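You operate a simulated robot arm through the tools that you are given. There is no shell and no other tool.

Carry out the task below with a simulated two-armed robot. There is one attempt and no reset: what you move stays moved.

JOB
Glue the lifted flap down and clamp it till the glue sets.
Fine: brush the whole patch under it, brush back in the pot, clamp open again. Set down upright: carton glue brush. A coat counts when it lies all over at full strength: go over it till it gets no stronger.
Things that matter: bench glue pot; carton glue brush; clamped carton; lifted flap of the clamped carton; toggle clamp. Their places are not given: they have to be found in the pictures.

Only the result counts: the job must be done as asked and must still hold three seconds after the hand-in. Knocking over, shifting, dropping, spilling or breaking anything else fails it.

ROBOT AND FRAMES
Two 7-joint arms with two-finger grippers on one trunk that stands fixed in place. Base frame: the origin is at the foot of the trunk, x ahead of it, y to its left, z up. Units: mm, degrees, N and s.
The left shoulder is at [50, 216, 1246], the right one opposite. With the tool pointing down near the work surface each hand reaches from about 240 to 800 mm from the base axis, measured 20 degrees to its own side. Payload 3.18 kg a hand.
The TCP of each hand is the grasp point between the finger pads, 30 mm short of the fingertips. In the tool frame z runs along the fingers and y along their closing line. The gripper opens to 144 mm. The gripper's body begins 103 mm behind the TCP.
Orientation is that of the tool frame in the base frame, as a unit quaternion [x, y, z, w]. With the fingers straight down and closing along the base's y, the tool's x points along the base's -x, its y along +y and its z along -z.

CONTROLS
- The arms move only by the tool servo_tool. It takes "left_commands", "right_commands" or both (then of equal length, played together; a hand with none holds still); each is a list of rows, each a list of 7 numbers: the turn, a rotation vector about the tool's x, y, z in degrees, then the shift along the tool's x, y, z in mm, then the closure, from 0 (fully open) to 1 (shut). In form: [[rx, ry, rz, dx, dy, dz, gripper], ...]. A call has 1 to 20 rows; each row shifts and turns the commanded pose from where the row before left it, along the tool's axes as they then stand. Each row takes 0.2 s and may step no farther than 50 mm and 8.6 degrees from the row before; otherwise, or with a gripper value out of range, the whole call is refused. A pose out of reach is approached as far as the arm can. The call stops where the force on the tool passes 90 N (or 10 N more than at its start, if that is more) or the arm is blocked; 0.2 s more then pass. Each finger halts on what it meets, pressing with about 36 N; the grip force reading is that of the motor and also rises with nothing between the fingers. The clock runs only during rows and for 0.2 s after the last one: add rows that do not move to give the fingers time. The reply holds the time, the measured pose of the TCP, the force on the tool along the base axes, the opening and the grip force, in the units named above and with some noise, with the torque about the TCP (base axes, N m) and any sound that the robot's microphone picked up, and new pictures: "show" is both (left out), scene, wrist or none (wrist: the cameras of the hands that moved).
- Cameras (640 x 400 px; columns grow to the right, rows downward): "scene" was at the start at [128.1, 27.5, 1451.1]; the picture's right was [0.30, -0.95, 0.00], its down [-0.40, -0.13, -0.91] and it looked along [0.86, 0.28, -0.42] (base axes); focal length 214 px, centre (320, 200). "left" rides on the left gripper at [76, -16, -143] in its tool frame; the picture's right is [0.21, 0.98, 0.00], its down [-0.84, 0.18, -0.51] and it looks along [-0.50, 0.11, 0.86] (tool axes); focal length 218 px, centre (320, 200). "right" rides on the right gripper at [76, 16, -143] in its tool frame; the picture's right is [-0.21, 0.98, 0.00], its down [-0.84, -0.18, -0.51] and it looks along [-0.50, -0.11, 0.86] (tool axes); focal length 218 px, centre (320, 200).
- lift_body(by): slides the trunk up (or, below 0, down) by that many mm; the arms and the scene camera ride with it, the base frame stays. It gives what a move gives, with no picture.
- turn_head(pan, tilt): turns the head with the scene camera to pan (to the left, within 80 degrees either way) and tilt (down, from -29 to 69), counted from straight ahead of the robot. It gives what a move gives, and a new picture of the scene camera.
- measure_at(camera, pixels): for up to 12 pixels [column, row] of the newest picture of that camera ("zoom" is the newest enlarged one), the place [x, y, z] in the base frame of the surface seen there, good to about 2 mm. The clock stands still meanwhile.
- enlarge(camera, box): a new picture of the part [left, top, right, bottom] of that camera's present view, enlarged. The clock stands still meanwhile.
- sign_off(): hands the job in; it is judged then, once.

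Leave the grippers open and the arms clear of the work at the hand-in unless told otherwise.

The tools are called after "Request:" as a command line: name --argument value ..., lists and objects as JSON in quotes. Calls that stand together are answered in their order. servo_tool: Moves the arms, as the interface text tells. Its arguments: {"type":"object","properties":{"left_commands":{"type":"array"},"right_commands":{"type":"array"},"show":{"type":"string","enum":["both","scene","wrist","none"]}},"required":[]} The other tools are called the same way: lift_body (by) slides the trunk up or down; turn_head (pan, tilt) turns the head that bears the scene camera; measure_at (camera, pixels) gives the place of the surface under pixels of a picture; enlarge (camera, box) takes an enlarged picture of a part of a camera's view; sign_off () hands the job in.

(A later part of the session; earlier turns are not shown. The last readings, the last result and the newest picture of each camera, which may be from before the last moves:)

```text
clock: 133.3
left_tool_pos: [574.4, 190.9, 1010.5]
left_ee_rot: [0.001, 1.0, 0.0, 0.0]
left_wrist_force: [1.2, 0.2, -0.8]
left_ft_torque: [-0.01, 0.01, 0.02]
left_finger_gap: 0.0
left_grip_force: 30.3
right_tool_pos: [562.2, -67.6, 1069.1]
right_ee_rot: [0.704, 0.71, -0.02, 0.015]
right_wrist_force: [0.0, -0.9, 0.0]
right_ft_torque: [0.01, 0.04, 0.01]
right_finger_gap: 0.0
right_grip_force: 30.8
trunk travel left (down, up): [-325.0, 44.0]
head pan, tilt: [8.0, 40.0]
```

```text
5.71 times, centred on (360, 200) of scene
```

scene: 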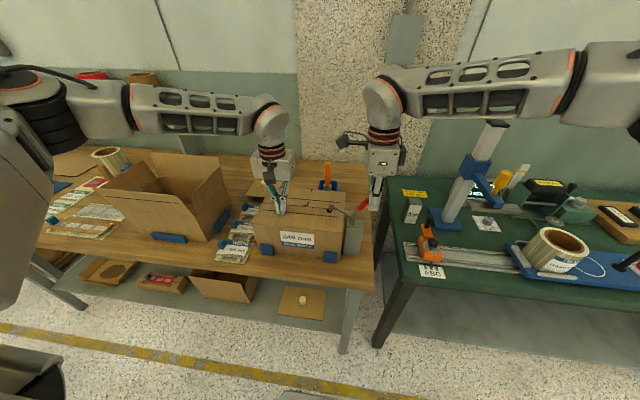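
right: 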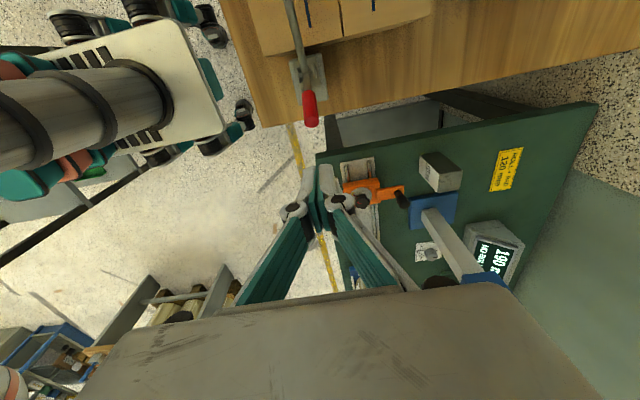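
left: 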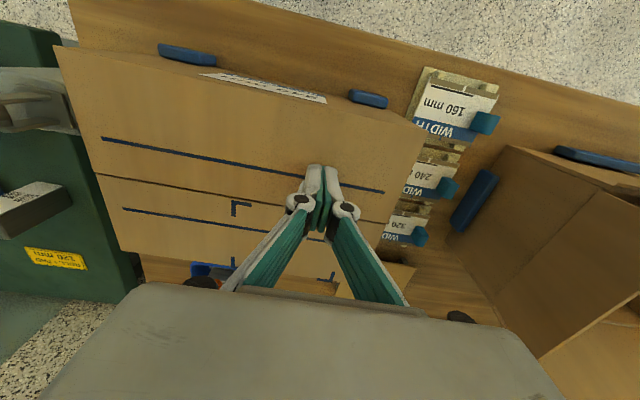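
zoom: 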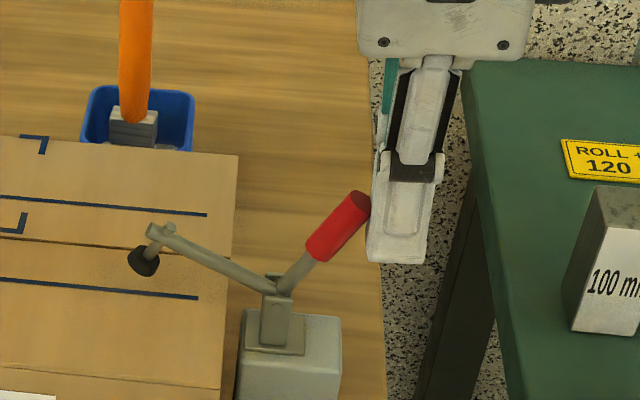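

Contact made and the handle moves. Pushing further in 4 mm steps.

Request:
servo_tool --right_commands '[[0, 0, 0, 4, 0, 0, 1], [0, 0, 0, 4, 0, 0, 1], [0, 0, 0, 4, 0, 0, 1], [0, 0, 0, 0, 0, 0, 1]]' --show "none"

Request:
enlarge --camera "scene" --box '[320, 165, 400, 235]'

```text
clock: 134.3
left_tool_pos: [575.2, 192.0, 1011.6]
left_ee_rot: [0.0, 1.0, 0.001, 0.0]
left_wrist_force: [0.4, 0.3, -0.6]
left_ft_torque: [0.04, 0.01, -0.03]
left_finger_gap: 0.2
left_grip_force: 30.3
right_tool_pos: [562.3, -55.1, 1067.1]
right_ee_rot: [0.704, 0.71, -0.021, 0.015]
right_wrist_force: [0.0, -0.6, 0.7]
right_ft_torque: [-0.01, 0.04, 0.03]
right_finger_gap: 0.0
right_grip_force: 30.7
trunk travel left (down, up): [-325.0, 44.0]
head pan, tilt: [8.0, 40.0]
```

```text
5.71 times, centred on (360, 200) of scene
```

zoom: 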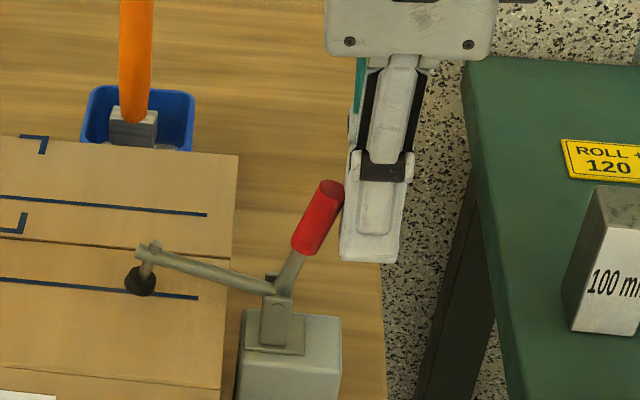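

Working well; the pad is nearly down. Continuing with smaller steps.

Request:
servo_tool --right_commands '[[0, 0, 0, 3, 0, 0, 1], [0, 0, 0, 3, 0, 0, 1], [0, 0, 0, 0, 0, 0, 1]]' --show "none"

Request:
servo_tool --right_commands '[[0, 0, 0, 3, 0, 0, 1], [0, 0, 0, 2, 0, 0, 1], [0, 0, 0, 0, 0, 0, 1]]' --show "none"

Request:
enlarge --camera "scene" --box '[320, 165, 400, 235]'

```text
clock: 135.1
left_tool_pos: [575.1, 191.3, 1011.7]
left_ee_rot: [0.0, 1.0, 0.001, 0.0]
left_wrist_force: [-0.6, 1.1, 0.2]
left_ft_torque: [-0.03, -0.02, 0.02]
left_finger_gap: 0.0
left_grip_force: 30.9
right_tool_pos: [561.4, -49.7, 1067.5]
right_ee_rot: [0.705, 0.709, -0.021, 0.015]
right_wrist_force: [0.1, -2.1, 1.1]
right_ft_torque: [-0.02, 0.01, 0.01]
right_finger_gap: 0.4
right_grip_force: 30.3
trunk travel left (down, up): [-325.0, 44.0]
head pan, tilt: [8.0, 40.0]
```

```text
clock: 135.9
left_tool_pos: [574.5, 190.9, 1011.8]
left_ee_rot: [-0.001, 1.0, 0.0, 0.0]
left_wrist_force: [0.1, -0.1, -0.5]
left_ft_torque: [0.03, 0.03, 0.0]
left_finger_gap: 0.0
left_grip_force: 30.8
right_tool_pos: [563.1, -44.2, 1065.5]
right_ee_rot: [0.704, 0.709, -0.021, 0.016]
right_wrist_force: [0.3, -2.7, 0.9]
right_ft_torque: [0.01, -0.06, 0.03]
right_finger_gap: 0.0
right_grip_force: 30.5
trunk travel left (down, up): [-325.0, 44.0]
head pan, tilt: [8.0, 40.0]
```

```text
5.71 times, centred on (360, 200) of scene
```

zoom: 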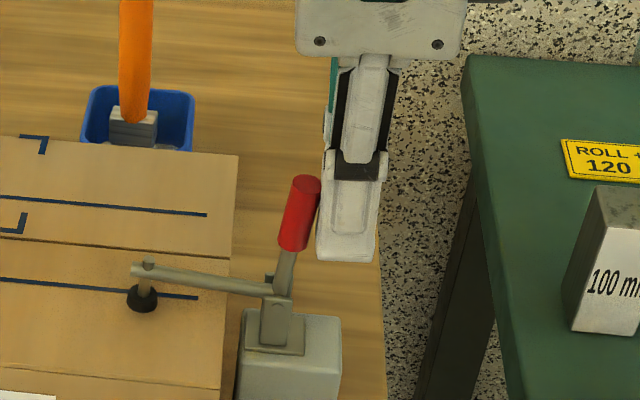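

Request:
measure_at --camera "zoom" --pixels '[[142, 305], [142, 298], [145, 285], [150, 262], [200, 275], [255, 290], [310, 185], [300, 215], [165, 320], [120, 310]]'

Request:
servo_tool --right_commands '[[0, 0, 0, 2, 0, 0, 1], [0, 0, 0, 2, 0, 0, 1], [0, 0, 0, 0, 0, 0, 1]]' --show "none"

Request:
enlarge --camera "scene" --box '[320, 165, 400, 235]'

```text
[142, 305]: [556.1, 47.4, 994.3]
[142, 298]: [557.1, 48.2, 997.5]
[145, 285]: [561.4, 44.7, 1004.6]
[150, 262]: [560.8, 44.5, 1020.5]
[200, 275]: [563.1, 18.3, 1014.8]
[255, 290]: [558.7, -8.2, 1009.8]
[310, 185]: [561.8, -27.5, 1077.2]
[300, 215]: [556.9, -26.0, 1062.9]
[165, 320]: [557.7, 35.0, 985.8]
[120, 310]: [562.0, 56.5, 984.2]
```

```text
clock: 136.7
left_tool_pos: [575.7, 191.3, 1011.3]
left_ee_rot: [0.0, 1.0, 0.001, -0.001]
left_wrist_force: [-0.3, 0.1, -0.5]
left_ft_torque: [0.01, 0.01, 0.02]
left_finger_gap: 0.0
left_grip_force: 29.9
right_tool_pos: [560.9, -40.6, 1065.3]
right_ee_rot: [0.704, 0.71, -0.022, 0.014]
right_wrist_force: [-0.9, -1.9, 0.1]
right_ft_torque: [0.02, -0.01, 0.01]
right_finger_gap: 0.0
right_grip_force: 30.8
trunk travel left (down, up): [-325.0, 44.0]
head pan, tilt: [8.0, 40.0]
```

```text
5.71 times, centred on (360, 200) of scene
```

zoom: 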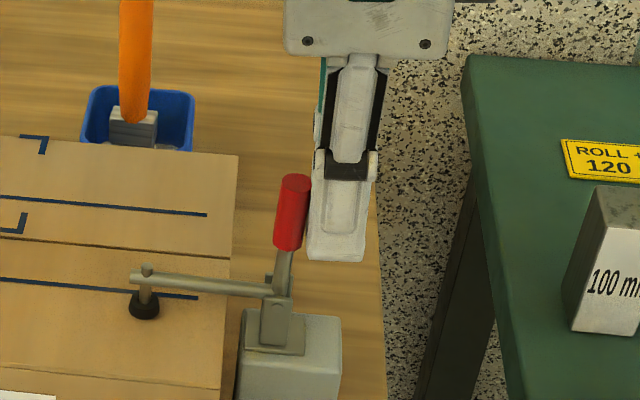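

Pad almost on the flap. Continuing in 2 mm steps, listening for a latch.

Request:
servo_tool --right_commands '[[0, 0, 0, 2, 0, 0, 1], [0, 0, 0, 0, 0, 0, 1]]' --show "none"

Request:
servo_tool --right_commands '[[0, 0, 0, 2, 0, 0, 1], [0, 0, 0, 0, 0, 0, 1]]' --show "none"

Request:
servo_tool --right_commands '[[0, 0, 0, 2, 0, 0, 1], [0, 0, 0, 0, 0, 0, 1]]' --show "none"

Request:
enlarge --camera "scene" --box '[320, 165, 400, 235]'

```text
clock: 137.3
left_tool_pos: [575.3, 191.5, 1012.1]
left_ee_rot: [0.0, 1.0, 0.001, 0.0]
left_wrist_force: [0.2, 0.4, -0.9]
left_ft_torque: [-0.02, -0.01, -0.01]
left_finger_gap: 0.0
left_grip_force: 30.8
right_tool_pos: [562.0, -38.1, 1067.2]
right_ee_rot: [0.704, 0.71, -0.021, 0.014]
right_wrist_force: [0.4, -2.7, 1.3]
right_ft_torque: [0.03, 0.02, 0.03]
right_finger_gap: 0.0
right_grip_force: 31.2
trunk travel left (down, up): [-325.0, 44.0]
head pan, tilt: [8.0, 40.0]
```

```text
clock: 137.9
left_tool_pos: [574.9, 189.8, 1010.6]
left_ee_rot: [0.001, 1.0, 0.002, 0.0]
left_wrist_force: [0.6, 0.4, -0.3]
left_ft_torque: [0.04, -0.04, 0.0]
left_finger_gap: 0.0
left_grip_force: 30.7
right_tool_pos: [562.8, -37.1, 1065.8]
right_ee_rot: [0.705, 0.709, -0.02, 0.015]
right_wrist_force: [-0.3, -13.5, 3.2]
right_ft_torque: [0.09, 0.05, -0.05]
right_finger_gap: 5.8
right_grip_force: 30.4
trunk travel left (down, up): [-325.0, 44.0]
head pan, tilt: [8.0, 40.0]
```

```text
clock: 138.5
left_tool_pos: [574.1, 189.3, 1012.2]
left_ee_rot: [0.0, 1.0, 0.002, 0.0]
left_wrist_force: [-0.4, 0.4, 0.2]
left_ft_torque: [0.03, 0.01, -0.01]
left_finger_gap: 0.3
left_grip_force: 30.6
right_tool_pos: [561.4, -37.8, 1066.0]
right_ee_rot: [0.705, 0.709, -0.02, 0.015]
right_wrist_force: [-2.5, -23.7, 3.7]
right_ft_torque: [0.08, -0.01, -0.02]
right_finger_gap: 5.9
right_grip_force: 30.7
trunk travel left (down, up): [-325.0, 44.0]
head pan, tilt: [8.0, 40.0]
```

```text
5.71 times, centred on (360, 200) of scene
```

zoom: 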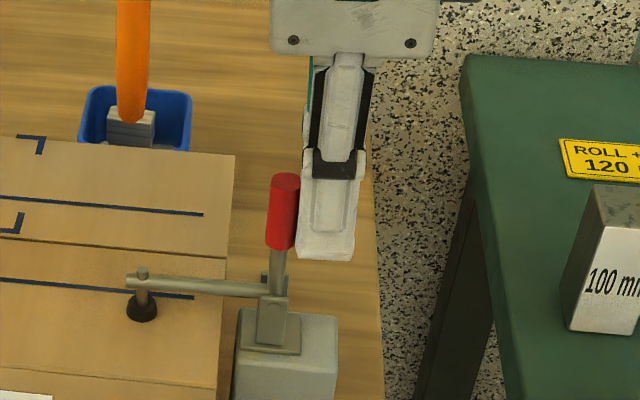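

The pad bears on the flap (24 N at the handle). I push a bit more to seat the clamp firmly.

Request:
servo_tool --right_commands '[[0, 0, 0, 1.5, 0, 0, 1], [0, 0, 0, 0, 0, 0, 1]]' --show "none"

Request:
servo_tool --right_commands '[[0, 0, 0, 1.5, 0, 0, 1], [0, 0, 0, 0, 0, 0, 1]]' --show "none"

Request:
servo_tool --right_commands '[[0, 0, 0, 1.5, 0, 0, 1], [0, 0, 0, 0, 0, 0, 1]]' --show "none"

```text
clock: 139.1
left_tool_pos: [575.9, 188.6, 1011.9]
left_ee_rot: [0.0, 1.0, 0.003, 0.001]
left_wrist_force: [-0.5, 0.5, -0.6]
left_ft_torque: [0.01, 0.0, -0.04]
left_finger_gap: 0.0
left_grip_force: 30.4
right_tool_pos: [561.4, -37.7, 1066.4]
right_ee_rot: [0.705, 0.709, -0.019, 0.014]
right_wrist_force: [-2.0, -34.1, 7.1]
right_ft_torque: [0.21, -0.01, -0.05]
right_finger_gap: 5.9
right_grip_force: 30.6
trunk travel left (down, up): [-325.0, 44.0]
head pan, tilt: [8.0, 40.0]
```

```text
clock: 139.7
left_tool_pos: [574.0, 188.2, 1011.9]
left_ee_rot: [0.001, 1.0, 0.002, 0.0]
left_wrist_force: [0.6, 0.9, -0.3]
left_ft_torque: [-0.05, 0.01, -0.02]
left_finger_gap: 0.0
left_grip_force: 31.1
right_tool_pos: [561.9, -36.8, 1067.2]
right_ee_rot: [0.706, 0.708, -0.021, 0.015]
right_wrist_force: [-1.2, -40.7, 7.7]
right_ft_torque: [0.25, -0.24, -0.04]
right_finger_gap: 5.6
right_grip_force: 30.9
trunk travel left (down, up): [-325.0, 44.0]
head pan, tilt: [8.0, 40.0]
```

```text
clock: 140.3
left_tool_pos: [574.2, 187.0, 1012.2]
left_ee_rot: [0.001, 1.0, 0.003, 0.0]
left_wrist_force: [1.0, -0.4, 0.2]
left_ft_torque: [-0.04, 0.01, 0.01]
left_finger_gap: 0.0
left_grip_force: 30.4
right_tool_pos: [562.0, -36.5, 1067.1]
right_ee_rot: [0.707, 0.707, -0.021, 0.014]
right_wrist_force: [-1.2, -46.9, 11.3]
right_ft_torque: [0.31, -0.15, -0.02]
right_finger_gap: 6.0
right_grip_force: 30.7
trunk travel left (down, up): [-325.0, 44.0]
head pan, tilt: [8.0, 40.0]
```

The handle no longer moves (47 N), so the pad is hard on the flap. I look at it closely.

Request:
enlarge --camera "scene" --box '[325, 190, 375, 230]'

Request:
measure_at --camera "zoom" --pixels '[[155, 250], [155, 262], [150, 225], [160, 200], [250, 215], [330, 235], [345, 120], [350, 60], [190, 280], [110, 275], [180, 250], [60, 330]]'

```text
10.00 times, centred on (350, 210) of scene
```

zoom: 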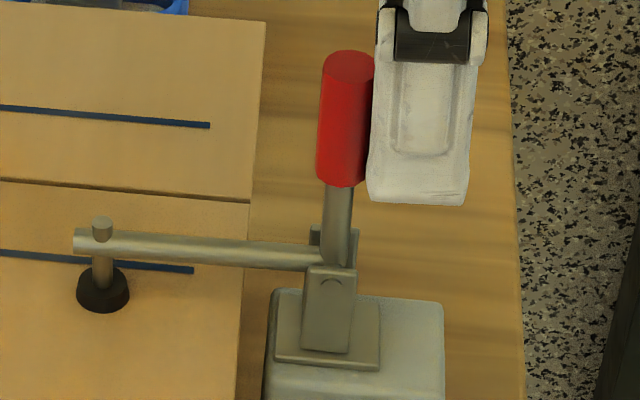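

```text
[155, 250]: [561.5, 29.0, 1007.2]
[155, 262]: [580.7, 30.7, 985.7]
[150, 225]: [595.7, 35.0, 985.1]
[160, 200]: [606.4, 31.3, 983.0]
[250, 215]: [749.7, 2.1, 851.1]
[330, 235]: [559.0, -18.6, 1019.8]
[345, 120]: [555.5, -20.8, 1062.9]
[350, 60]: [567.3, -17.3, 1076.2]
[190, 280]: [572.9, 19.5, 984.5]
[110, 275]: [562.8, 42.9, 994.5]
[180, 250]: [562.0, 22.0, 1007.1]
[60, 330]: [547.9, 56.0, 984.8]
```

The clamp is closed: arm level, pad flush on the flap at about (560,45), handle upright. I back the right hand off and see that it stays.

Request:
servo_tool --right_commands '[[0, 0, 0, -5, 0, 0, 1], [0, 0, 0, -10, 0, 0, 1], [0, 0, 0, -20, 0, 0, 1], [0, 0, 0, 0, 0, 0, 1], [0, 0, 0, 0, 0, 0, 1]]' --show "scene"

Request:
enlarge --camera "scene" --box '[325, 190, 375, 230]'

```text
clock: 141.5
left_tool_pos: [575.5, 190.7, 1011.2]
left_ee_rot: [0.0, 1.0, 0.001, -0.001]
left_wrist_force: [-0.1, -0.8, -0.5]
left_ft_torque: [0.02, -0.01, -0.02]
left_finger_gap: 0.0
left_grip_force: 30.4
right_tool_pos: [562.5, -65.2, 1066.4]
right_ee_rot: [0.704, 0.71, -0.021, 0.015]
right_wrist_force: [-0.4, 0.2, 0.9]
right_ft_torque: [0.01, 0.01, 0.01]
right_finger_gap: 0.1
right_grip_force: 30.6
trunk travel left (down, up): [-325.0, 44.0]
head pan, tilt: [8.0, 40.0]
```

scene: 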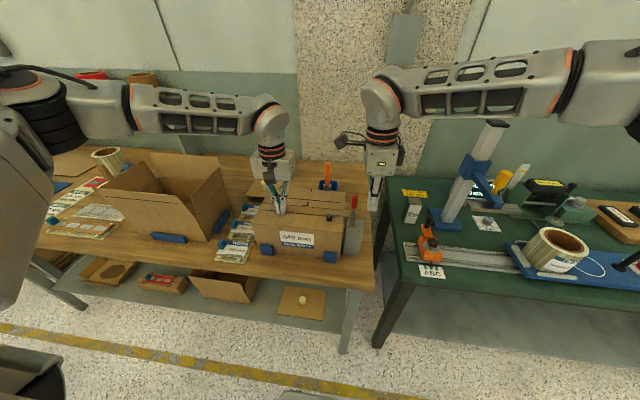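

```text
10.00 times, centred on (350, 210) of scene
```

zoom: 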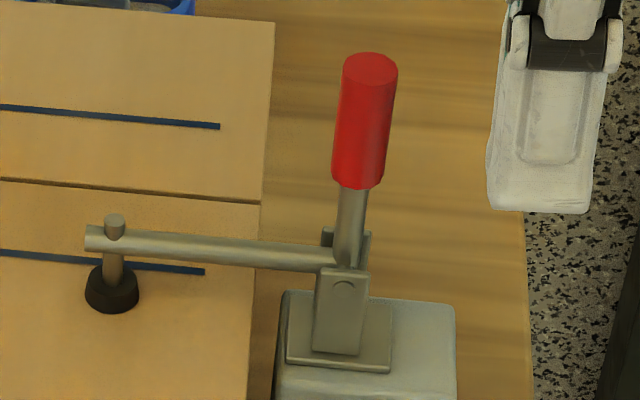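

The clamp holds by itself. To be sure of pressure while the glue sets, I'll put the right fingers back against the handle with a moderate push (~20 N) and wait, leaving the left hand on the flap.

Request:
servo_tool --right_commands '[[0, 0, 0, 15, 0, 0, 1], [0, 0, 0, 12, 0, 0, 1], [0, 0, 0, 0, 0, 0, 1]]' --show "none"

Request:
servo_tool --right_commands '[[0, 0, 0, 2, 0, 0, 1], [0, 0, 0, 0, 0, 0, 1]]' --show "none"

Request:
servo_tool --right_commands '[[0, 0, 0, 2, 0, 0, 1], [0, 0, 0, 0, 0, 0, 1]]' --show "none"

```text
clock: 142.3
left_tool_pos: [575.6, 191.5, 1010.1]
left_ee_rot: [0.0, 1.0, 0.001, 0.0]
left_wrist_force: [-0.1, -0.3, -0.3]
left_ft_torque: [-0.01, 0.01, 0.01]
left_finger_gap: 0.0
left_grip_force: 30.4
right_tool_pos: [562.3, -37.9, 1067.1]
right_ee_rot: [0.705, 0.709, -0.022, 0.016]
right_wrist_force: [-1.6, -7.6, 0.8]
right_ft_torque: [0.01, 0.05, -0.01]
right_finger_gap: 0.0
right_grip_force: 30.5
trunk travel left (down, up): [-325.0, 44.0]
head pan, tilt: [8.0, 40.0]
```

```text
clock: 142.9
left_tool_pos: [574.4, 190.3, 1012.2]
left_ee_rot: [0.0, 1.0, 0.002, 0.001]
left_wrist_force: [-0.5, 0.2, -0.1]
left_ft_torque: [0.01, -0.03, -0.02]
left_finger_gap: 0.0
left_grip_force: 30.9
right_tool_pos: [563.1, -38.5, 1065.4]
right_ee_rot: [0.704, 0.71, -0.021, 0.015]
right_wrist_force: [-2.4, -16.0, 3.3]
right_ft_torque: [0.07, 0.05, -0.04]
right_finger_gap: 5.9
right_grip_force: 30.7
trunk travel left (down, up): [-325.0, 44.0]
head pan, tilt: [8.0, 40.0]
```

```text
clock: 143.5
left_tool_pos: [574.5, 189.6, 1011.4]
left_ee_rot: [0.0, 1.0, 0.003, 0.001]
left_wrist_force: [-1.3, -0.4, -0.5]
left_ft_torque: [-0.01, 0.01, -0.03]
left_finger_gap: 0.0
left_grip_force: 30.9
right_tool_pos: [561.1, -37.4, 1066.9]
right_ee_rot: [0.705, 0.709, -0.021, 0.015]
right_wrist_force: [-3.6, -27.8, 3.3]
right_ft_torque: [0.13, -0.03, -0.03]
right_finger_gap: 5.8
right_grip_force: 30.9
trunk travel left (down, up): [-325.0, 44.0]
head pan, tilt: [8.0, 40.0]
```

Holding with ~28 N. Now waiting for the glue to set, watching for any sound.

Request:
servo_tool --right_commands '[[0, 0, 0, 0, 0, 0, 1], [0, 0, 0, 0, 0, 0, 1], [0, 0, 0, 0, 0, 0, 1], [0, 0, 0, 0, 0, 0, 1], [0, 0, 0, 0, 0, 0, 1], [0, 0, 0, 0, 0, 0, 1], [0, 0, 0, 0, 0, 0, 1], [0, 0, 0, 0, 0, 0, 1], [0, 0, 0, 0, 0, 0, 1], [0, 0, 0, 0, 0, 0, 1], [0, 0, 0, 0, 0, 0, 1], [0, 0, 0, 0, 0, 0, 1], [0, 0, 0, 0, 0, 0, 1], [0, 0, 0, 0, 0, 0, 1], [0, 0, 0, 0, 0, 0, 1], [0, 0, 0, 0, 0, 0, 1], [0, 0, 0, 0, 0, 0, 1], [0, 0, 0, 0, 0, 0, 1], [0, 0, 0, 0, 0, 0, 1], [0, 0, 0, 0, 0, 0, 1]]' --show "none"

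Request:
servo_tool --right_commands '[[0, 0, 0, 0, 0, 0, 1], [0, 0, 0, 0, 0, 0, 1], [0, 0, 0, 0, 0, 0, 1], [0, 0, 0, 0, 0, 0, 1], [0, 0, 0, 0, 0, 0, 1], [0, 0, 0, 0, 0, 0, 1], [0, 0, 0, 0, 0, 0, 1], [0, 0, 0, 0, 0, 0, 1], [0, 0, 0, 0, 0, 0, 1], [0, 0, 0, 0, 0, 0, 1], [0, 0, 0, 0, 0, 0, 1], [0, 0, 0, 0, 0, 0, 1], [0, 0, 0, 0, 0, 0, 1], [0, 0, 0, 0, 0, 0, 1], [0, 0, 0, 0, 0, 0, 1], [0, 0, 0, 0, 0, 0, 1], [0, 0, 0, 0, 0, 0, 1], [0, 0, 0, 0, 0, 0, 1], [0, 0, 0, 0, 0, 0, 1], [0, 0, 0, 0, 0, 0, 1]]' --show "none"

Request:
servo_tool --right_commands '[[0, 0, 0, 0, 0, 0, 1], [0, 0, 0, 0, 0, 0, 1], [0, 0, 0, 0, 0, 0, 1], [0, 0, 0, 0, 0, 0, 1], [0, 0, 0, 0, 0, 0, 1], [0, 0, 0, 0, 0, 0, 1], [0, 0, 0, 0, 0, 0, 1], [0, 0, 0, 0, 0, 0, 1], [0, 0, 0, 0, 0, 0, 1], [0, 0, 0, 0, 0, 0, 1], [0, 0, 0, 0, 0, 0, 1], [0, 0, 0, 0, 0, 0, 1], [0, 0, 0, 0, 0, 0, 1], [0, 0, 0, 0, 0, 0, 1], [0, 0, 0, 0, 0, 0, 1], [0, 0, 0, 0, 0, 0, 1], [0, 0, 0, 0, 0, 0, 1], [0, 0, 0, 0, 0, 0, 1], [0, 0, 0, 0, 0, 0, 1], [0, 0, 0, 0, 0, 0, 1]]' --show "none"

Request:
servo_tool --right_commands '[[0, 0, 0, 0, 0, 0, 1], [0, 0, 0, 0, 0, 0, 1], [0, 0, 0, 0, 0, 0, 1], [0, 0, 0, 0, 0, 0, 1], [0, 0, 0, 0, 0, 0, 1], [0, 0, 0, 0, 0, 0, 1], [0, 0, 0, 0, 0, 0, 1], [0, 0, 0, 0, 0, 0, 1], [0, 0, 0, 0, 0, 0, 1], [0, 0, 0, 0, 0, 0, 1], [0, 0, 0, 0, 0, 0, 1], [0, 0, 0, 0, 0, 0, 1], [0, 0, 0, 0, 0, 0, 1], [0, 0, 0, 0, 0, 0, 1], [0, 0, 0, 0, 0, 0, 1], [0, 0, 0, 0, 0, 0, 1], [0, 0, 0, 0, 0, 0, 1], [0, 0, 0, 0, 0, 0, 1], [0, 0, 0, 0, 0, 0, 1], [0, 0, 0, 0, 0, 0, 1]]' --show "none"

Request:
servo_tool --right_commands '[[0, 0, 0, 0, 0, 0, 1], [0, 0, 0, 0, 0, 0, 1], [0, 0, 0, 0, 0, 0, 1], [0, 0, 0, 0, 0, 0, 1], [0, 0, 0, 0, 0, 0, 1], [0, 0, 0, 0, 0, 0, 1], [0, 0, 0, 0, 0, 0, 1], [0, 0, 0, 0, 0, 0, 1], [0, 0, 0, 0, 0, 0, 1], [0, 0, 0, 0, 0, 0, 1], [0, 0, 0, 0, 0, 0, 1], [0, 0, 0, 0, 0, 0, 1], [0, 0, 0, 0, 0, 0, 1], [0, 0, 0, 0, 0, 0, 1], [0, 0, 0, 0, 0, 0, 1], [0, 0, 0, 0, 0, 0, 1], [0, 0, 0, 0, 0, 0, 1], [0, 0, 0, 0, 0, 0, 1], [0, 0, 0, 0, 0, 0, 1], [0, 0, 0, 0, 0, 0, 1]]' --show "scene"

```text
clock: 147.7
left_tool_pos: [574.9, 189.0, 1011.6]
left_ee_rot: [0.001, 1.0, 0.003, 0.001]
left_wrist_force: [0.0, 0.2, 0.4]
left_ft_torque: [-0.01, -0.01, 0.0]
left_finger_gap: 0.0
left_grip_force: 30.8
right_tool_pos: [563.0, -37.8, 1065.4]
right_ee_rot: [0.705, 0.709, -0.021, 0.014]
right_wrist_force: [-0.9, -32.3, 5.1]
right_ft_torque: [0.22, -0.02, -0.07]
right_finger_gap: 6.1
right_grip_force: 30.6
trunk travel left (down, up): [-325.0, 44.0]
head pan, tilt: [8.0, 40.0]
```

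```text
clock: 151.9
left_tool_pos: [574.2, 189.1, 1012.0]
left_ee_rot: [0.0, 1.0, 0.003, 0.0]
left_wrist_force: [-0.2, 0.9, -0.5]
left_ft_torque: [-0.02, -0.02, 0.03]
left_finger_gap: 0.0
left_grip_force: 30.8
right_tool_pos: [562.4, -36.5, 1066.1]
right_ee_rot: [0.704, 0.71, -0.02, 0.014]
right_wrist_force: [-1.3, -31.1, 3.9]
right_ft_torque: [0.2, -0.02, -0.06]
right_finger_gap: 6.1
right_grip_force: 31.1
trunk travel left (down, up): [-325.0, 44.0]
head pan, tilt: [8.0, 40.0]
```

```text
clock: 156.1
left_tool_pos: [574.7, 188.6, 1011.2]
left_ee_rot: [0.0, 1.0, 0.003, 0.0]
left_wrist_force: [-0.3, 0.8, 0.5]
left_ft_torque: [0.02, -0.01, -0.06]
left_finger_gap: 0.0
left_grip_force: 30.7
right_tool_pos: [562.5, -36.5, 1065.9]
right_ee_rot: [0.704, 0.709, -0.02, 0.014]
right_wrist_force: [-1.6, -31.1, 3.5]
right_ft_torque: [0.15, -0.02, -0.01]
right_finger_gap: 5.8
right_grip_force: 30.7
trunk travel left (down, up): [-325.0, 44.0]
head pan, tilt: [8.0, 40.0]
```

```text
clock: 160.3
left_tool_pos: [574.5, 188.9, 1012.5]
left_ee_rot: [0.0, 1.0, 0.003, 0.0]
left_wrist_force: [0.2, -0.4, -0.6]
left_ft_torque: [-0.04, -0.04, 0.01]
left_finger_gap: 0.0
left_grip_force: 30.7
right_tool_pos: [561.8, -37.5, 1065.0]
right_ee_rot: [0.705, 0.709, -0.02, 0.014]
right_wrist_force: [-2.8, -31.4, 2.3]
right_ft_torque: [0.15, 0.02, -0.03]
right_finger_gap: 5.9
right_grip_force: 31.0
trunk travel left (down, up): [-325.0, 44.0]
head pan, tilt: [8.0, 40.0]
```

```text
clock: 164.5
left_tool_pos: [575.0, 189.8, 1012.2]
left_ee_rot: [0.0, 1.0, 0.003, 0.0]
left_wrist_force: [0.5, -0.3, -0.3]
left_ft_torque: [0.01, 0.03, -0.01]
left_finger_gap: 0.0
left_grip_force: 30.4
right_tool_pos: [562.4, -38.1, 1066.1]
right_ee_rot: [0.705, 0.709, -0.021, 0.014]
right_wrist_force: [-1.3, -31.1, 2.4]
right_ft_torque: [0.19, -0.03, -0.04]
right_finger_gap: 6.2
right_grip_force: 31.0
trunk travel left (down, up): [-325.0, 44.0]
head pan, tilt: [8.0, 40.0]
```

scene: 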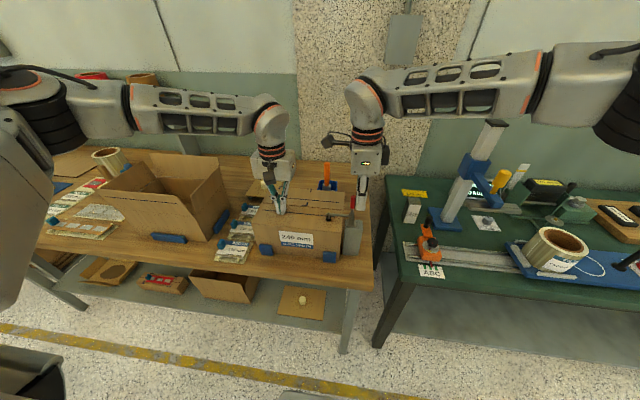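

Nothing audible. I keep waiting – glue takes a while to set.

Request:
servo_tool --right_commands '[[0, 0, 0, 0, 0, 0, 1], [0, 0, 0, 0, 0, 0, 1], [0, 0, 0, 0, 0, 0, 1], [0, 0, 0, 0, 0, 0, 1], [0, 0, 0, 0, 0, 0, 1], [0, 0, 0, 0, 0, 0, 1], [0, 0, 0, 0, 0, 0, 1], [0, 0, 0, 0, 0, 0, 1], [0, 0, 0, 0, 0, 0, 1], [0, 0, 0, 0, 0, 0, 1], [0, 0, 0, 0, 0, 0, 1], [0, 0, 0, 0, 0, 0, 1], [0, 0, 0, 0, 0, 0, 1], [0, 0, 0, 0, 0, 0, 1], [0, 0, 0, 0, 0, 0, 1], [0, 0, 0, 0, 0, 0, 1], [0, 0, 0, 0, 0, 0, 1], [0, 0, 0, 0, 0, 0, 1], [0, 0, 0, 0, 0, 0, 1], [0, 0, 0, 0, 0, 0, 1]]' --show "none"

Request:
servo_tool --right_commands '[[0, 0, 0, 0, 0, 0, 1], [0, 0, 0, 0, 0, 0, 1], [0, 0, 0, 0, 0, 0, 1], [0, 0, 0, 0, 0, 0, 1], [0, 0, 0, 0, 0, 0, 1], [0, 0, 0, 0, 0, 0, 1], [0, 0, 0, 0, 0, 0, 1], [0, 0, 0, 0, 0, 0, 1], [0, 0, 0, 0, 0, 0, 1], [0, 0, 0, 0, 0, 0, 1], [0, 0, 0, 0, 0, 0, 1], [0, 0, 0, 0, 0, 0, 1], [0, 0, 0, 0, 0, 0, 1], [0, 0, 0, 0, 0, 0, 1], [0, 0, 0, 0, 0, 0, 1], [0, 0, 0, 0, 0, 0, 1], [0, 0, 0, 0, 0, 0, 1], [0, 0, 0, 0, 0, 0, 1], [0, 0, 0, 0, 0, 0, 1], [0, 0, 0, 0, 0, 0, 1]]' --show "none"

Request:
servo_tool --right_commands '[[0, 0, 0, 0, 0, 0, 1], [0, 0, 0, 0, 0, 0, 1], [0, 0, 0, 0, 0, 0, 1], [0, 0, 0, 0, 0, 0, 1], [0, 0, 0, 0, 0, 0, 1], [0, 0, 0, 0, 0, 0, 1], [0, 0, 0, 0, 0, 0, 1], [0, 0, 0, 0, 0, 0, 1], [0, 0, 0, 0, 0, 0, 1], [0, 0, 0, 0, 0, 0, 1], [0, 0, 0, 0, 0, 0, 1], [0, 0, 0, 0, 0, 0, 1], [0, 0, 0, 0, 0, 0, 1], [0, 0, 0, 0, 0, 0, 1], [0, 0, 0, 0, 0, 0, 1], [0, 0, 0, 0, 0, 0, 1], [0, 0, 0, 0, 0, 0, 1], [0, 0, 0, 0, 0, 0, 1], [0, 0, 0, 0, 0, 0, 1], [0, 0, 0, 0, 0, 0, 1]]' --show "none"

Request:
servo_tool --right_commands '[[0, 0, 0, 0, 0, 0, 1], [0, 0, 0, 0, 0, 0, 1], [0, 0, 0, 0, 0, 0, 1], [0, 0, 0, 0, 0, 0, 1], [0, 0, 0, 0, 0, 0, 1], [0, 0, 0, 0, 0, 0, 1], [0, 0, 0, 0, 0, 0, 1], [0, 0, 0, 0, 0, 0, 1], [0, 0, 0, 0, 0, 0, 1], [0, 0, 0, 0, 0, 0, 1], [0, 0, 0, 0, 0, 0, 1], [0, 0, 0, 0, 0, 0, 1], [0, 0, 0, 0, 0, 0, 1], [0, 0, 0, 0, 0, 0, 1], [0, 0, 0, 0, 0, 0, 1], [0, 0, 0, 0, 0, 0, 1], [0, 0, 0, 0, 0, 0, 1], [0, 0, 0, 0, 0, 0, 1], [0, 0, 0, 0, 0, 0, 1], [0, 0, 0, 0, 0, 0, 1]]' --show "none"

Request:
servo_tool --right_commands '[[0, 0, 0, 0, 0, 0, 1], [0, 0, 0, 0, 0, 0, 1], [0, 0, 0, 0, 0, 0, 1], [0, 0, 0, 0, 0, 0, 1], [0, 0, 0, 0, 0, 0, 1], [0, 0, 0, 0, 0, 0, 1], [0, 0, 0, 0, 0, 0, 1], [0, 0, 0, 0, 0, 0, 1], [0, 0, 0, 0, 0, 0, 1], [0, 0, 0, 0, 0, 0, 1], [0, 0, 0, 0, 0, 0, 1], [0, 0, 0, 0, 0, 0, 1], [0, 0, 0, 0, 0, 0, 1], [0, 0, 0, 0, 0, 0, 1], [0, 0, 0, 0, 0, 0, 1], [0, 0, 0, 0, 0, 0, 1], [0, 0, 0, 0, 0, 0, 1], [0, 0, 0, 0, 0, 0, 1], [0, 0, 0, 0, 0, 0, 1], [0, 0, 0, 0, 0, 0, 1]]' --show "none"

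Request:
servo_tool --right_commands '[[0, 0, 0, 0, 0, 0, 1], [0, 0, 0, 0, 0, 0, 1], [0, 0, 0, 0, 0, 0, 1], [0, 0, 0, 0, 0, 0, 1], [0, 0, 0, 0, 0, 0, 1], [0, 0, 0, 0, 0, 0, 1], [0, 0, 0, 0, 0, 0, 1], [0, 0, 0, 0, 0, 0, 1], [0, 0, 0, 0, 0, 0, 1], [0, 0, 0, 0, 0, 0, 1], [0, 0, 0, 0, 0, 0, 1], [0, 0, 0, 0, 0, 0, 1], [0, 0, 0, 0, 0, 0, 1], [0, 0, 0, 0, 0, 0, 1], [0, 0, 0, 0, 0, 0, 1], [0, 0, 0, 0, 0, 0, 1], [0, 0, 0, 0, 0, 0, 1], [0, 0, 0, 0, 0, 0, 1], [0, 0, 0, 0, 0, 0, 1], [0, 0, 0, 0, 0, 0, 1]]' --show "none"

Request:
servo_tool --right_commands '[[0, 0, 0, 0, 0, 0, 1], [0, 0, 0, 0, 0, 0, 1], [0, 0, 0, 0, 0, 0, 1], [0, 0, 0, 0, 0, 0, 1], [0, 0, 0, 0, 0, 0, 1], [0, 0, 0, 0, 0, 0, 1], [0, 0, 0, 0, 0, 0, 1], [0, 0, 0, 0, 0, 0, 1], [0, 0, 0, 0, 0, 0, 1], [0, 0, 0, 0, 0, 0, 1], [0, 0, 0, 0, 0, 0, 1], [0, 0, 0, 0, 0, 0, 1], [0, 0, 0, 0, 0, 0, 1], [0, 0, 0, 0, 0, 0, 1], [0, 0, 0, 0, 0, 0, 1], [0, 0, 0, 0, 0, 0, 1], [0, 0, 0, 0, 0, 0, 1], [0, 0, 0, 0, 0, 0, 1], [0, 0, 0, 0, 0, 0, 1], [0, 0, 0, 0, 0, 0, 1]]' --show "none"

Request:
servo_tool --right_commands '[[0, 0, 0, 0, 0, 0, 1], [0, 0, 0, 0, 0, 0, 1], [0, 0, 0, 0, 0, 0, 1], [0, 0, 0, 0, 0, 0, 1], [0, 0, 0, 0, 0, 0, 1], [0, 0, 0, 0, 0, 0, 1], [0, 0, 0, 0, 0, 0, 1], [0, 0, 0, 0, 0, 0, 1], [0, 0, 0, 0, 0, 0, 1], [0, 0, 0, 0, 0, 0, 1], [0, 0, 0, 0, 0, 0, 1], [0, 0, 0, 0, 0, 0, 1], [0, 0, 0, 0, 0, 0, 1], [0, 0, 0, 0, 0, 0, 1], [0, 0, 0, 0, 0, 0, 1], [0, 0, 0, 0, 0, 0, 1], [0, 0, 0, 0, 0, 0, 1], [0, 0, 0, 0, 0, 0, 1], [0, 0, 0, 0, 0, 0, 1], [0, 0, 0, 0, 0, 0, 1]]' --show "scene"

```text
clock: 168.7
left_tool_pos: [575.8, 189.7, 1011.0]
left_ee_rot: [0.0, 1.0, 0.002, 0.0]
left_wrist_force: [1.1, -0.1, 0.3]
left_ft_torque: [-0.02, -0.02, 0.0]
left_finger_gap: 0.0
left_grip_force: 30.7
right_tool_pos: [563.2, -36.5, 1066.2]
right_ee_rot: [0.704, 0.709, -0.021, 0.014]
right_wrist_force: [-1.5, -30.8, 2.0]
right_ft_torque: [0.13, -0.03, 0.0]
right_finger_gap: 5.9
right_grip_force: 30.7
trunk travel left (down, up): [-325.0, 44.0]
head pan, tilt: [8.0, 40.0]
```

```text
clock: 172.9
left_tool_pos: [575.4, 188.3, 1012.2]
left_ee_rot: [0.0, 1.0, 0.003, 0.001]
left_wrist_force: [-0.2, -0.1, -0.1]
left_ft_torque: [-0.01, -0.02, -0.05]
left_finger_gap: 0.0
left_grip_force: 30.6
right_tool_pos: [563.6, -37.0, 1065.4]
right_ee_rot: [0.704, 0.709, -0.02, 0.014]
right_wrist_force: [-2.5, -31.3, 1.9]
right_ft_torque: [0.15, 0.01, 0.02]
right_finger_gap: 6.2
right_grip_force: 30.4
trunk travel left (down, up): [-325.0, 44.0]
head pan, tilt: [8.0, 40.0]
```

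```text
clock: 177.1
left_tool_pos: [575.7, 188.1, 1011.3]
left_ee_rot: [0.0, 1.0, 0.003, -0.001]
left_wrist_force: [-0.3, 0.1, 0.4]
left_ft_torque: [0.01, -0.02, 0.01]
left_finger_gap: 0.0
left_grip_force: 30.6
right_tool_pos: [561.8, -36.9, 1066.6]
right_ee_rot: [0.705, 0.709, -0.019, 0.014]
right_wrist_force: [-1.6, -31.2, 1.5]
right_ft_torque: [0.16, -0.06, -0.01]
right_finger_gap: 6.3
right_grip_force: 30.9
trunk travel left (down, up): [-325.0, 44.0]
head pan, tilt: [8.0, 40.0]
```

```text
clock: 181.3
left_tool_pos: [575.6, 189.2, 1012.0]
left_ee_rot: [0.0, 1.0, 0.003, 0.0]
left_wrist_force: [0.8, 0.3, 1.0]
left_ft_torque: [0.01, -0.01, 0.01]
left_finger_gap: 0.0
left_grip_force: 31.3
right_tool_pos: [561.0, -36.3, 1065.4]
right_ee_rot: [0.705, 0.709, -0.02, 0.014]
right_wrist_force: [-2.2, -31.0, 0.9]
right_ft_torque: [0.18, -0.01, -0.03]
right_finger_gap: 5.8
right_grip_force: 30.7
trunk travel left (down, up): [-325.0, 44.0]
head pan, tilt: [8.0, 40.0]
```

```text
clock: 185.5
left_tool_pos: [575.7, 189.2, 1011.9]
left_ee_rot: [0.0, 1.0, 0.002, 0.0]
left_wrist_force: [0.3, 0.3, 0.6]
left_ft_torque: [-0.03, -0.03, -0.03]
left_finger_gap: 0.2
left_grip_force: 30.9
right_tool_pos: [561.8, -37.8, 1064.8]
right_ee_rot: [0.705, 0.709, -0.02, 0.014]
right_wrist_force: [-1.6, -31.1, 1.8]
right_ft_torque: [0.16, -0.01, -0.04]
right_finger_gap: 6.1
right_grip_force: 30.5
trunk travel left (down, up): [-325.0, 44.0]
head pan, tilt: [8.0, 40.0]
```

```text
clock: 189.7
left_tool_pos: [573.4, 188.4, 1012.4]
left_ee_rot: [0.0, 1.0, 0.002, 0.0]
left_wrist_force: [0.9, 0.7, -0.3]
left_ft_torque: [-0.03, 0.0, -0.01]
left_finger_gap: 0.2
left_grip_force: 31.2
right_tool_pos: [562.0, -36.9, 1066.0]
right_ee_rot: [0.704, 0.709, -0.02, 0.014]
right_wrist_force: [-1.9, -31.1, 1.7]
right_ft_torque: [0.17, -0.03, -0.02]
right_finger_gap: 6.0
right_grip_force: 30.5
trunk travel left (down, up): [-325.0, 44.0]
head pan, tilt: [8.0, 40.0]
```

```text
clock: 193.9
left_tool_pos: [574.2, 188.0, 1012.5]
left_ee_rot: [0.0, 1.0, 0.003, -0.001]
left_wrist_force: [-0.9, -0.7, 0.7]
left_ft_torque: [-0.02, -0.01, -0.01]
left_finger_gap: 0.1
left_grip_force: 30.5
right_tool_pos: [561.3, -36.8, 1065.5]
right_ee_rot: [0.705, 0.709, -0.021, 0.015]
right_wrist_force: [-0.9, -30.6, 1.0]
right_ft_torque: [0.15, 0.0, -0.02]
right_finger_gap: 5.9
right_grip_force: 30.7
trunk travel left (down, up): [-325.0, 44.0]
head pan, tilt: [8.0, 40.0]
```

```text
clock: 198.1
left_tool_pos: [575.0, 188.2, 1011.6]
left_ee_rot: [0.0, 1.0, 0.003, 0.0]
left_wrist_force: [-0.8, 0.3, 0.2]
left_ft_torque: [-0.01, 0.0, 0.04]
left_finger_gap: 0.0
left_grip_force: 30.4
right_tool_pos: [561.5, -36.5, 1065.5]
right_ee_rot: [0.704, 0.71, -0.02, 0.014]
right_wrist_force: [-2.5, -30.8, 0.7]
right_ft_torque: [0.18, 0.04, -0.03]
right_finger_gap: 6.1
right_grip_force: 30.5
trunk travel left (down, up): [-325.0, 44.0]
head pan, tilt: [8.0, 40.0]
```

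scene: 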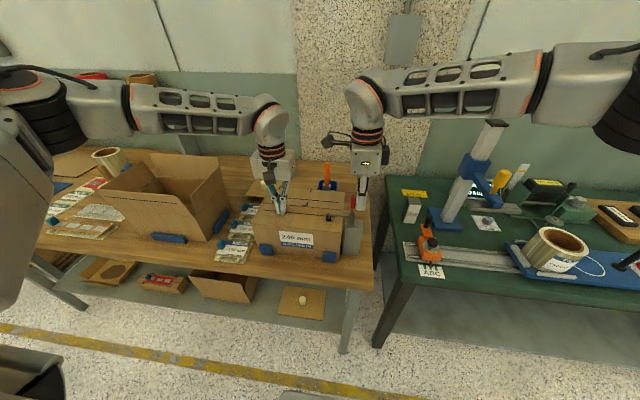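

About 59 s clamped. Meanwhile I look around for any posted setting time, then wait some more.

Request:
turn_head --pan 20 --tilt 30

Request:
turn_head --pan -20 --tilt 30

Request:
turn_head --pan 3 --tilt 42

Request:
enlarge --camera "scene" --box '[240, 120, 400, 240]'

```text
clock: 198.8
left_tool_pos: [575.4, 188.1, 1011.2]
left_ee_rot: [0.001, 1.0, 0.003, 0.0]
left_wrist_force: [-0.5, 0.1, -0.1]
left_ft_torque: [-0.03, -0.02, 0.0]
left_finger_gap: 0.0
left_grip_force: 30.8
right_tool_pos: [561.7, -37.3, 1065.7]
right_ee_rot: [0.704, 0.71, -0.02, 0.014]
right_wrist_force: [-0.7, -31.1, 2.2]
right_ft_torque: [0.18, -0.05, -0.04]
right_finger_gap: 6.0
right_grip_force: 31.0
trunk travel left (down, up): [-325.0, 44.0]
head pan, tilt: [20.0, 30.0]
```

scene: 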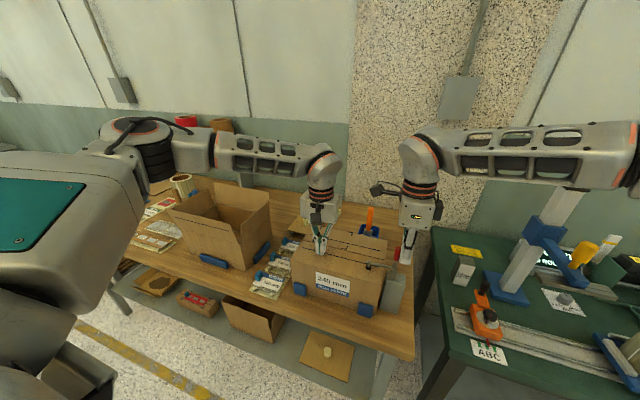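

```text
clock: 199.9
left_tool_pos: [574.9, 189.3, 1012.3]
left_ee_rot: [0.0, 1.0, 0.003, 0.0]
left_wrist_force: [0.0, -0.1, -0.1]
left_ft_torque: [0.01, -0.01, 0.01]
left_finger_gap: 0.0
left_grip_force: 31.0
right_tool_pos: [562.5, -37.0, 1066.3]
right_ee_rot: [0.704, 0.71, -0.02, 0.014]
right_wrist_force: [-1.4, -31.2, 1.4]
right_ft_torque: [0.15, 0.01, -0.02]
right_finger_gap: 6.0
right_grip_force: 30.8
trunk travel left (down, up): [-325.0, 44.0]
head pan, tilt: [-20.0, 30.0]
```

scene: 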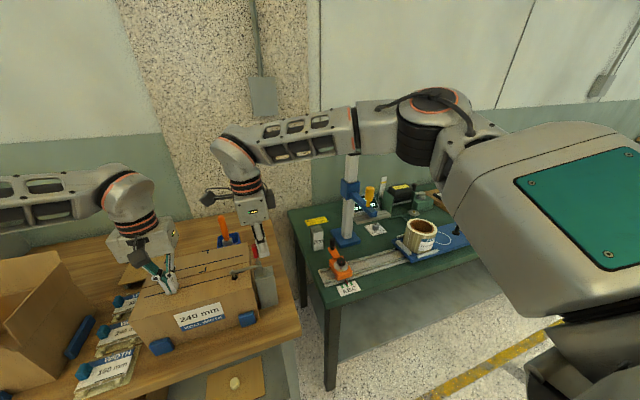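

```text
clock: 200.8
left_tool_pos: [573.4, 188.1, 1011.7]
left_ee_rot: [0.0, 1.0, 0.002, 0.0]
left_wrist_force: [1.0, 0.7, 0.1]
left_ft_torque: [-0.03, 0.02, 0.0]
left_finger_gap: 0.3
left_grip_force: 30.4
right_tool_pos: [561.4, -35.9, 1065.5]
right_ee_rot: [0.705, 0.709, -0.02, 0.015]
right_wrist_force: [-1.7, -30.1, 2.3]
right_ft_torque: [0.17, -0.02, -0.04]
right_finger_gap: 6.1
right_grip_force: 30.9
trunk travel left (down, up): [-325.0, 44.0]
head pan, tilt: [3.0, 42.0]
```

scene: 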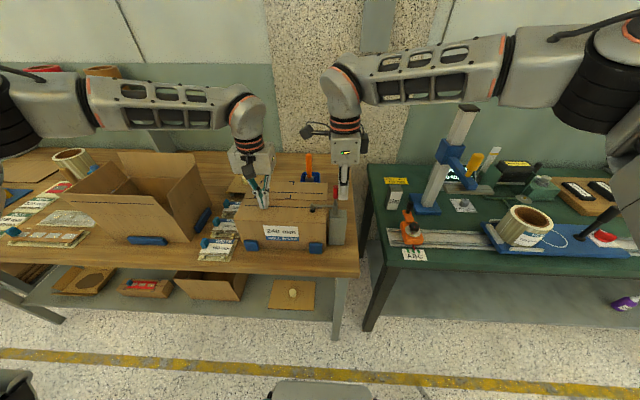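

```text
3.33 times, centred on (320, 180) of scene
```

zoom: 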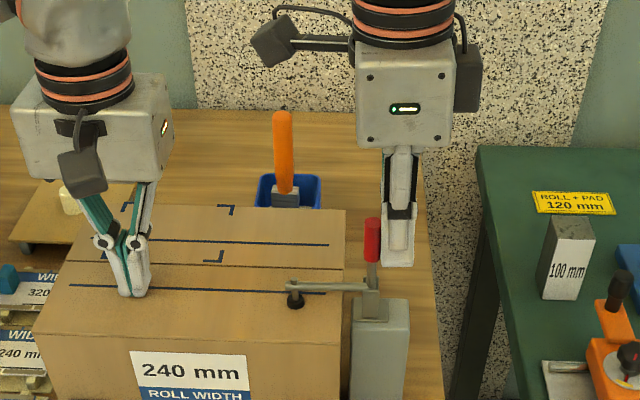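

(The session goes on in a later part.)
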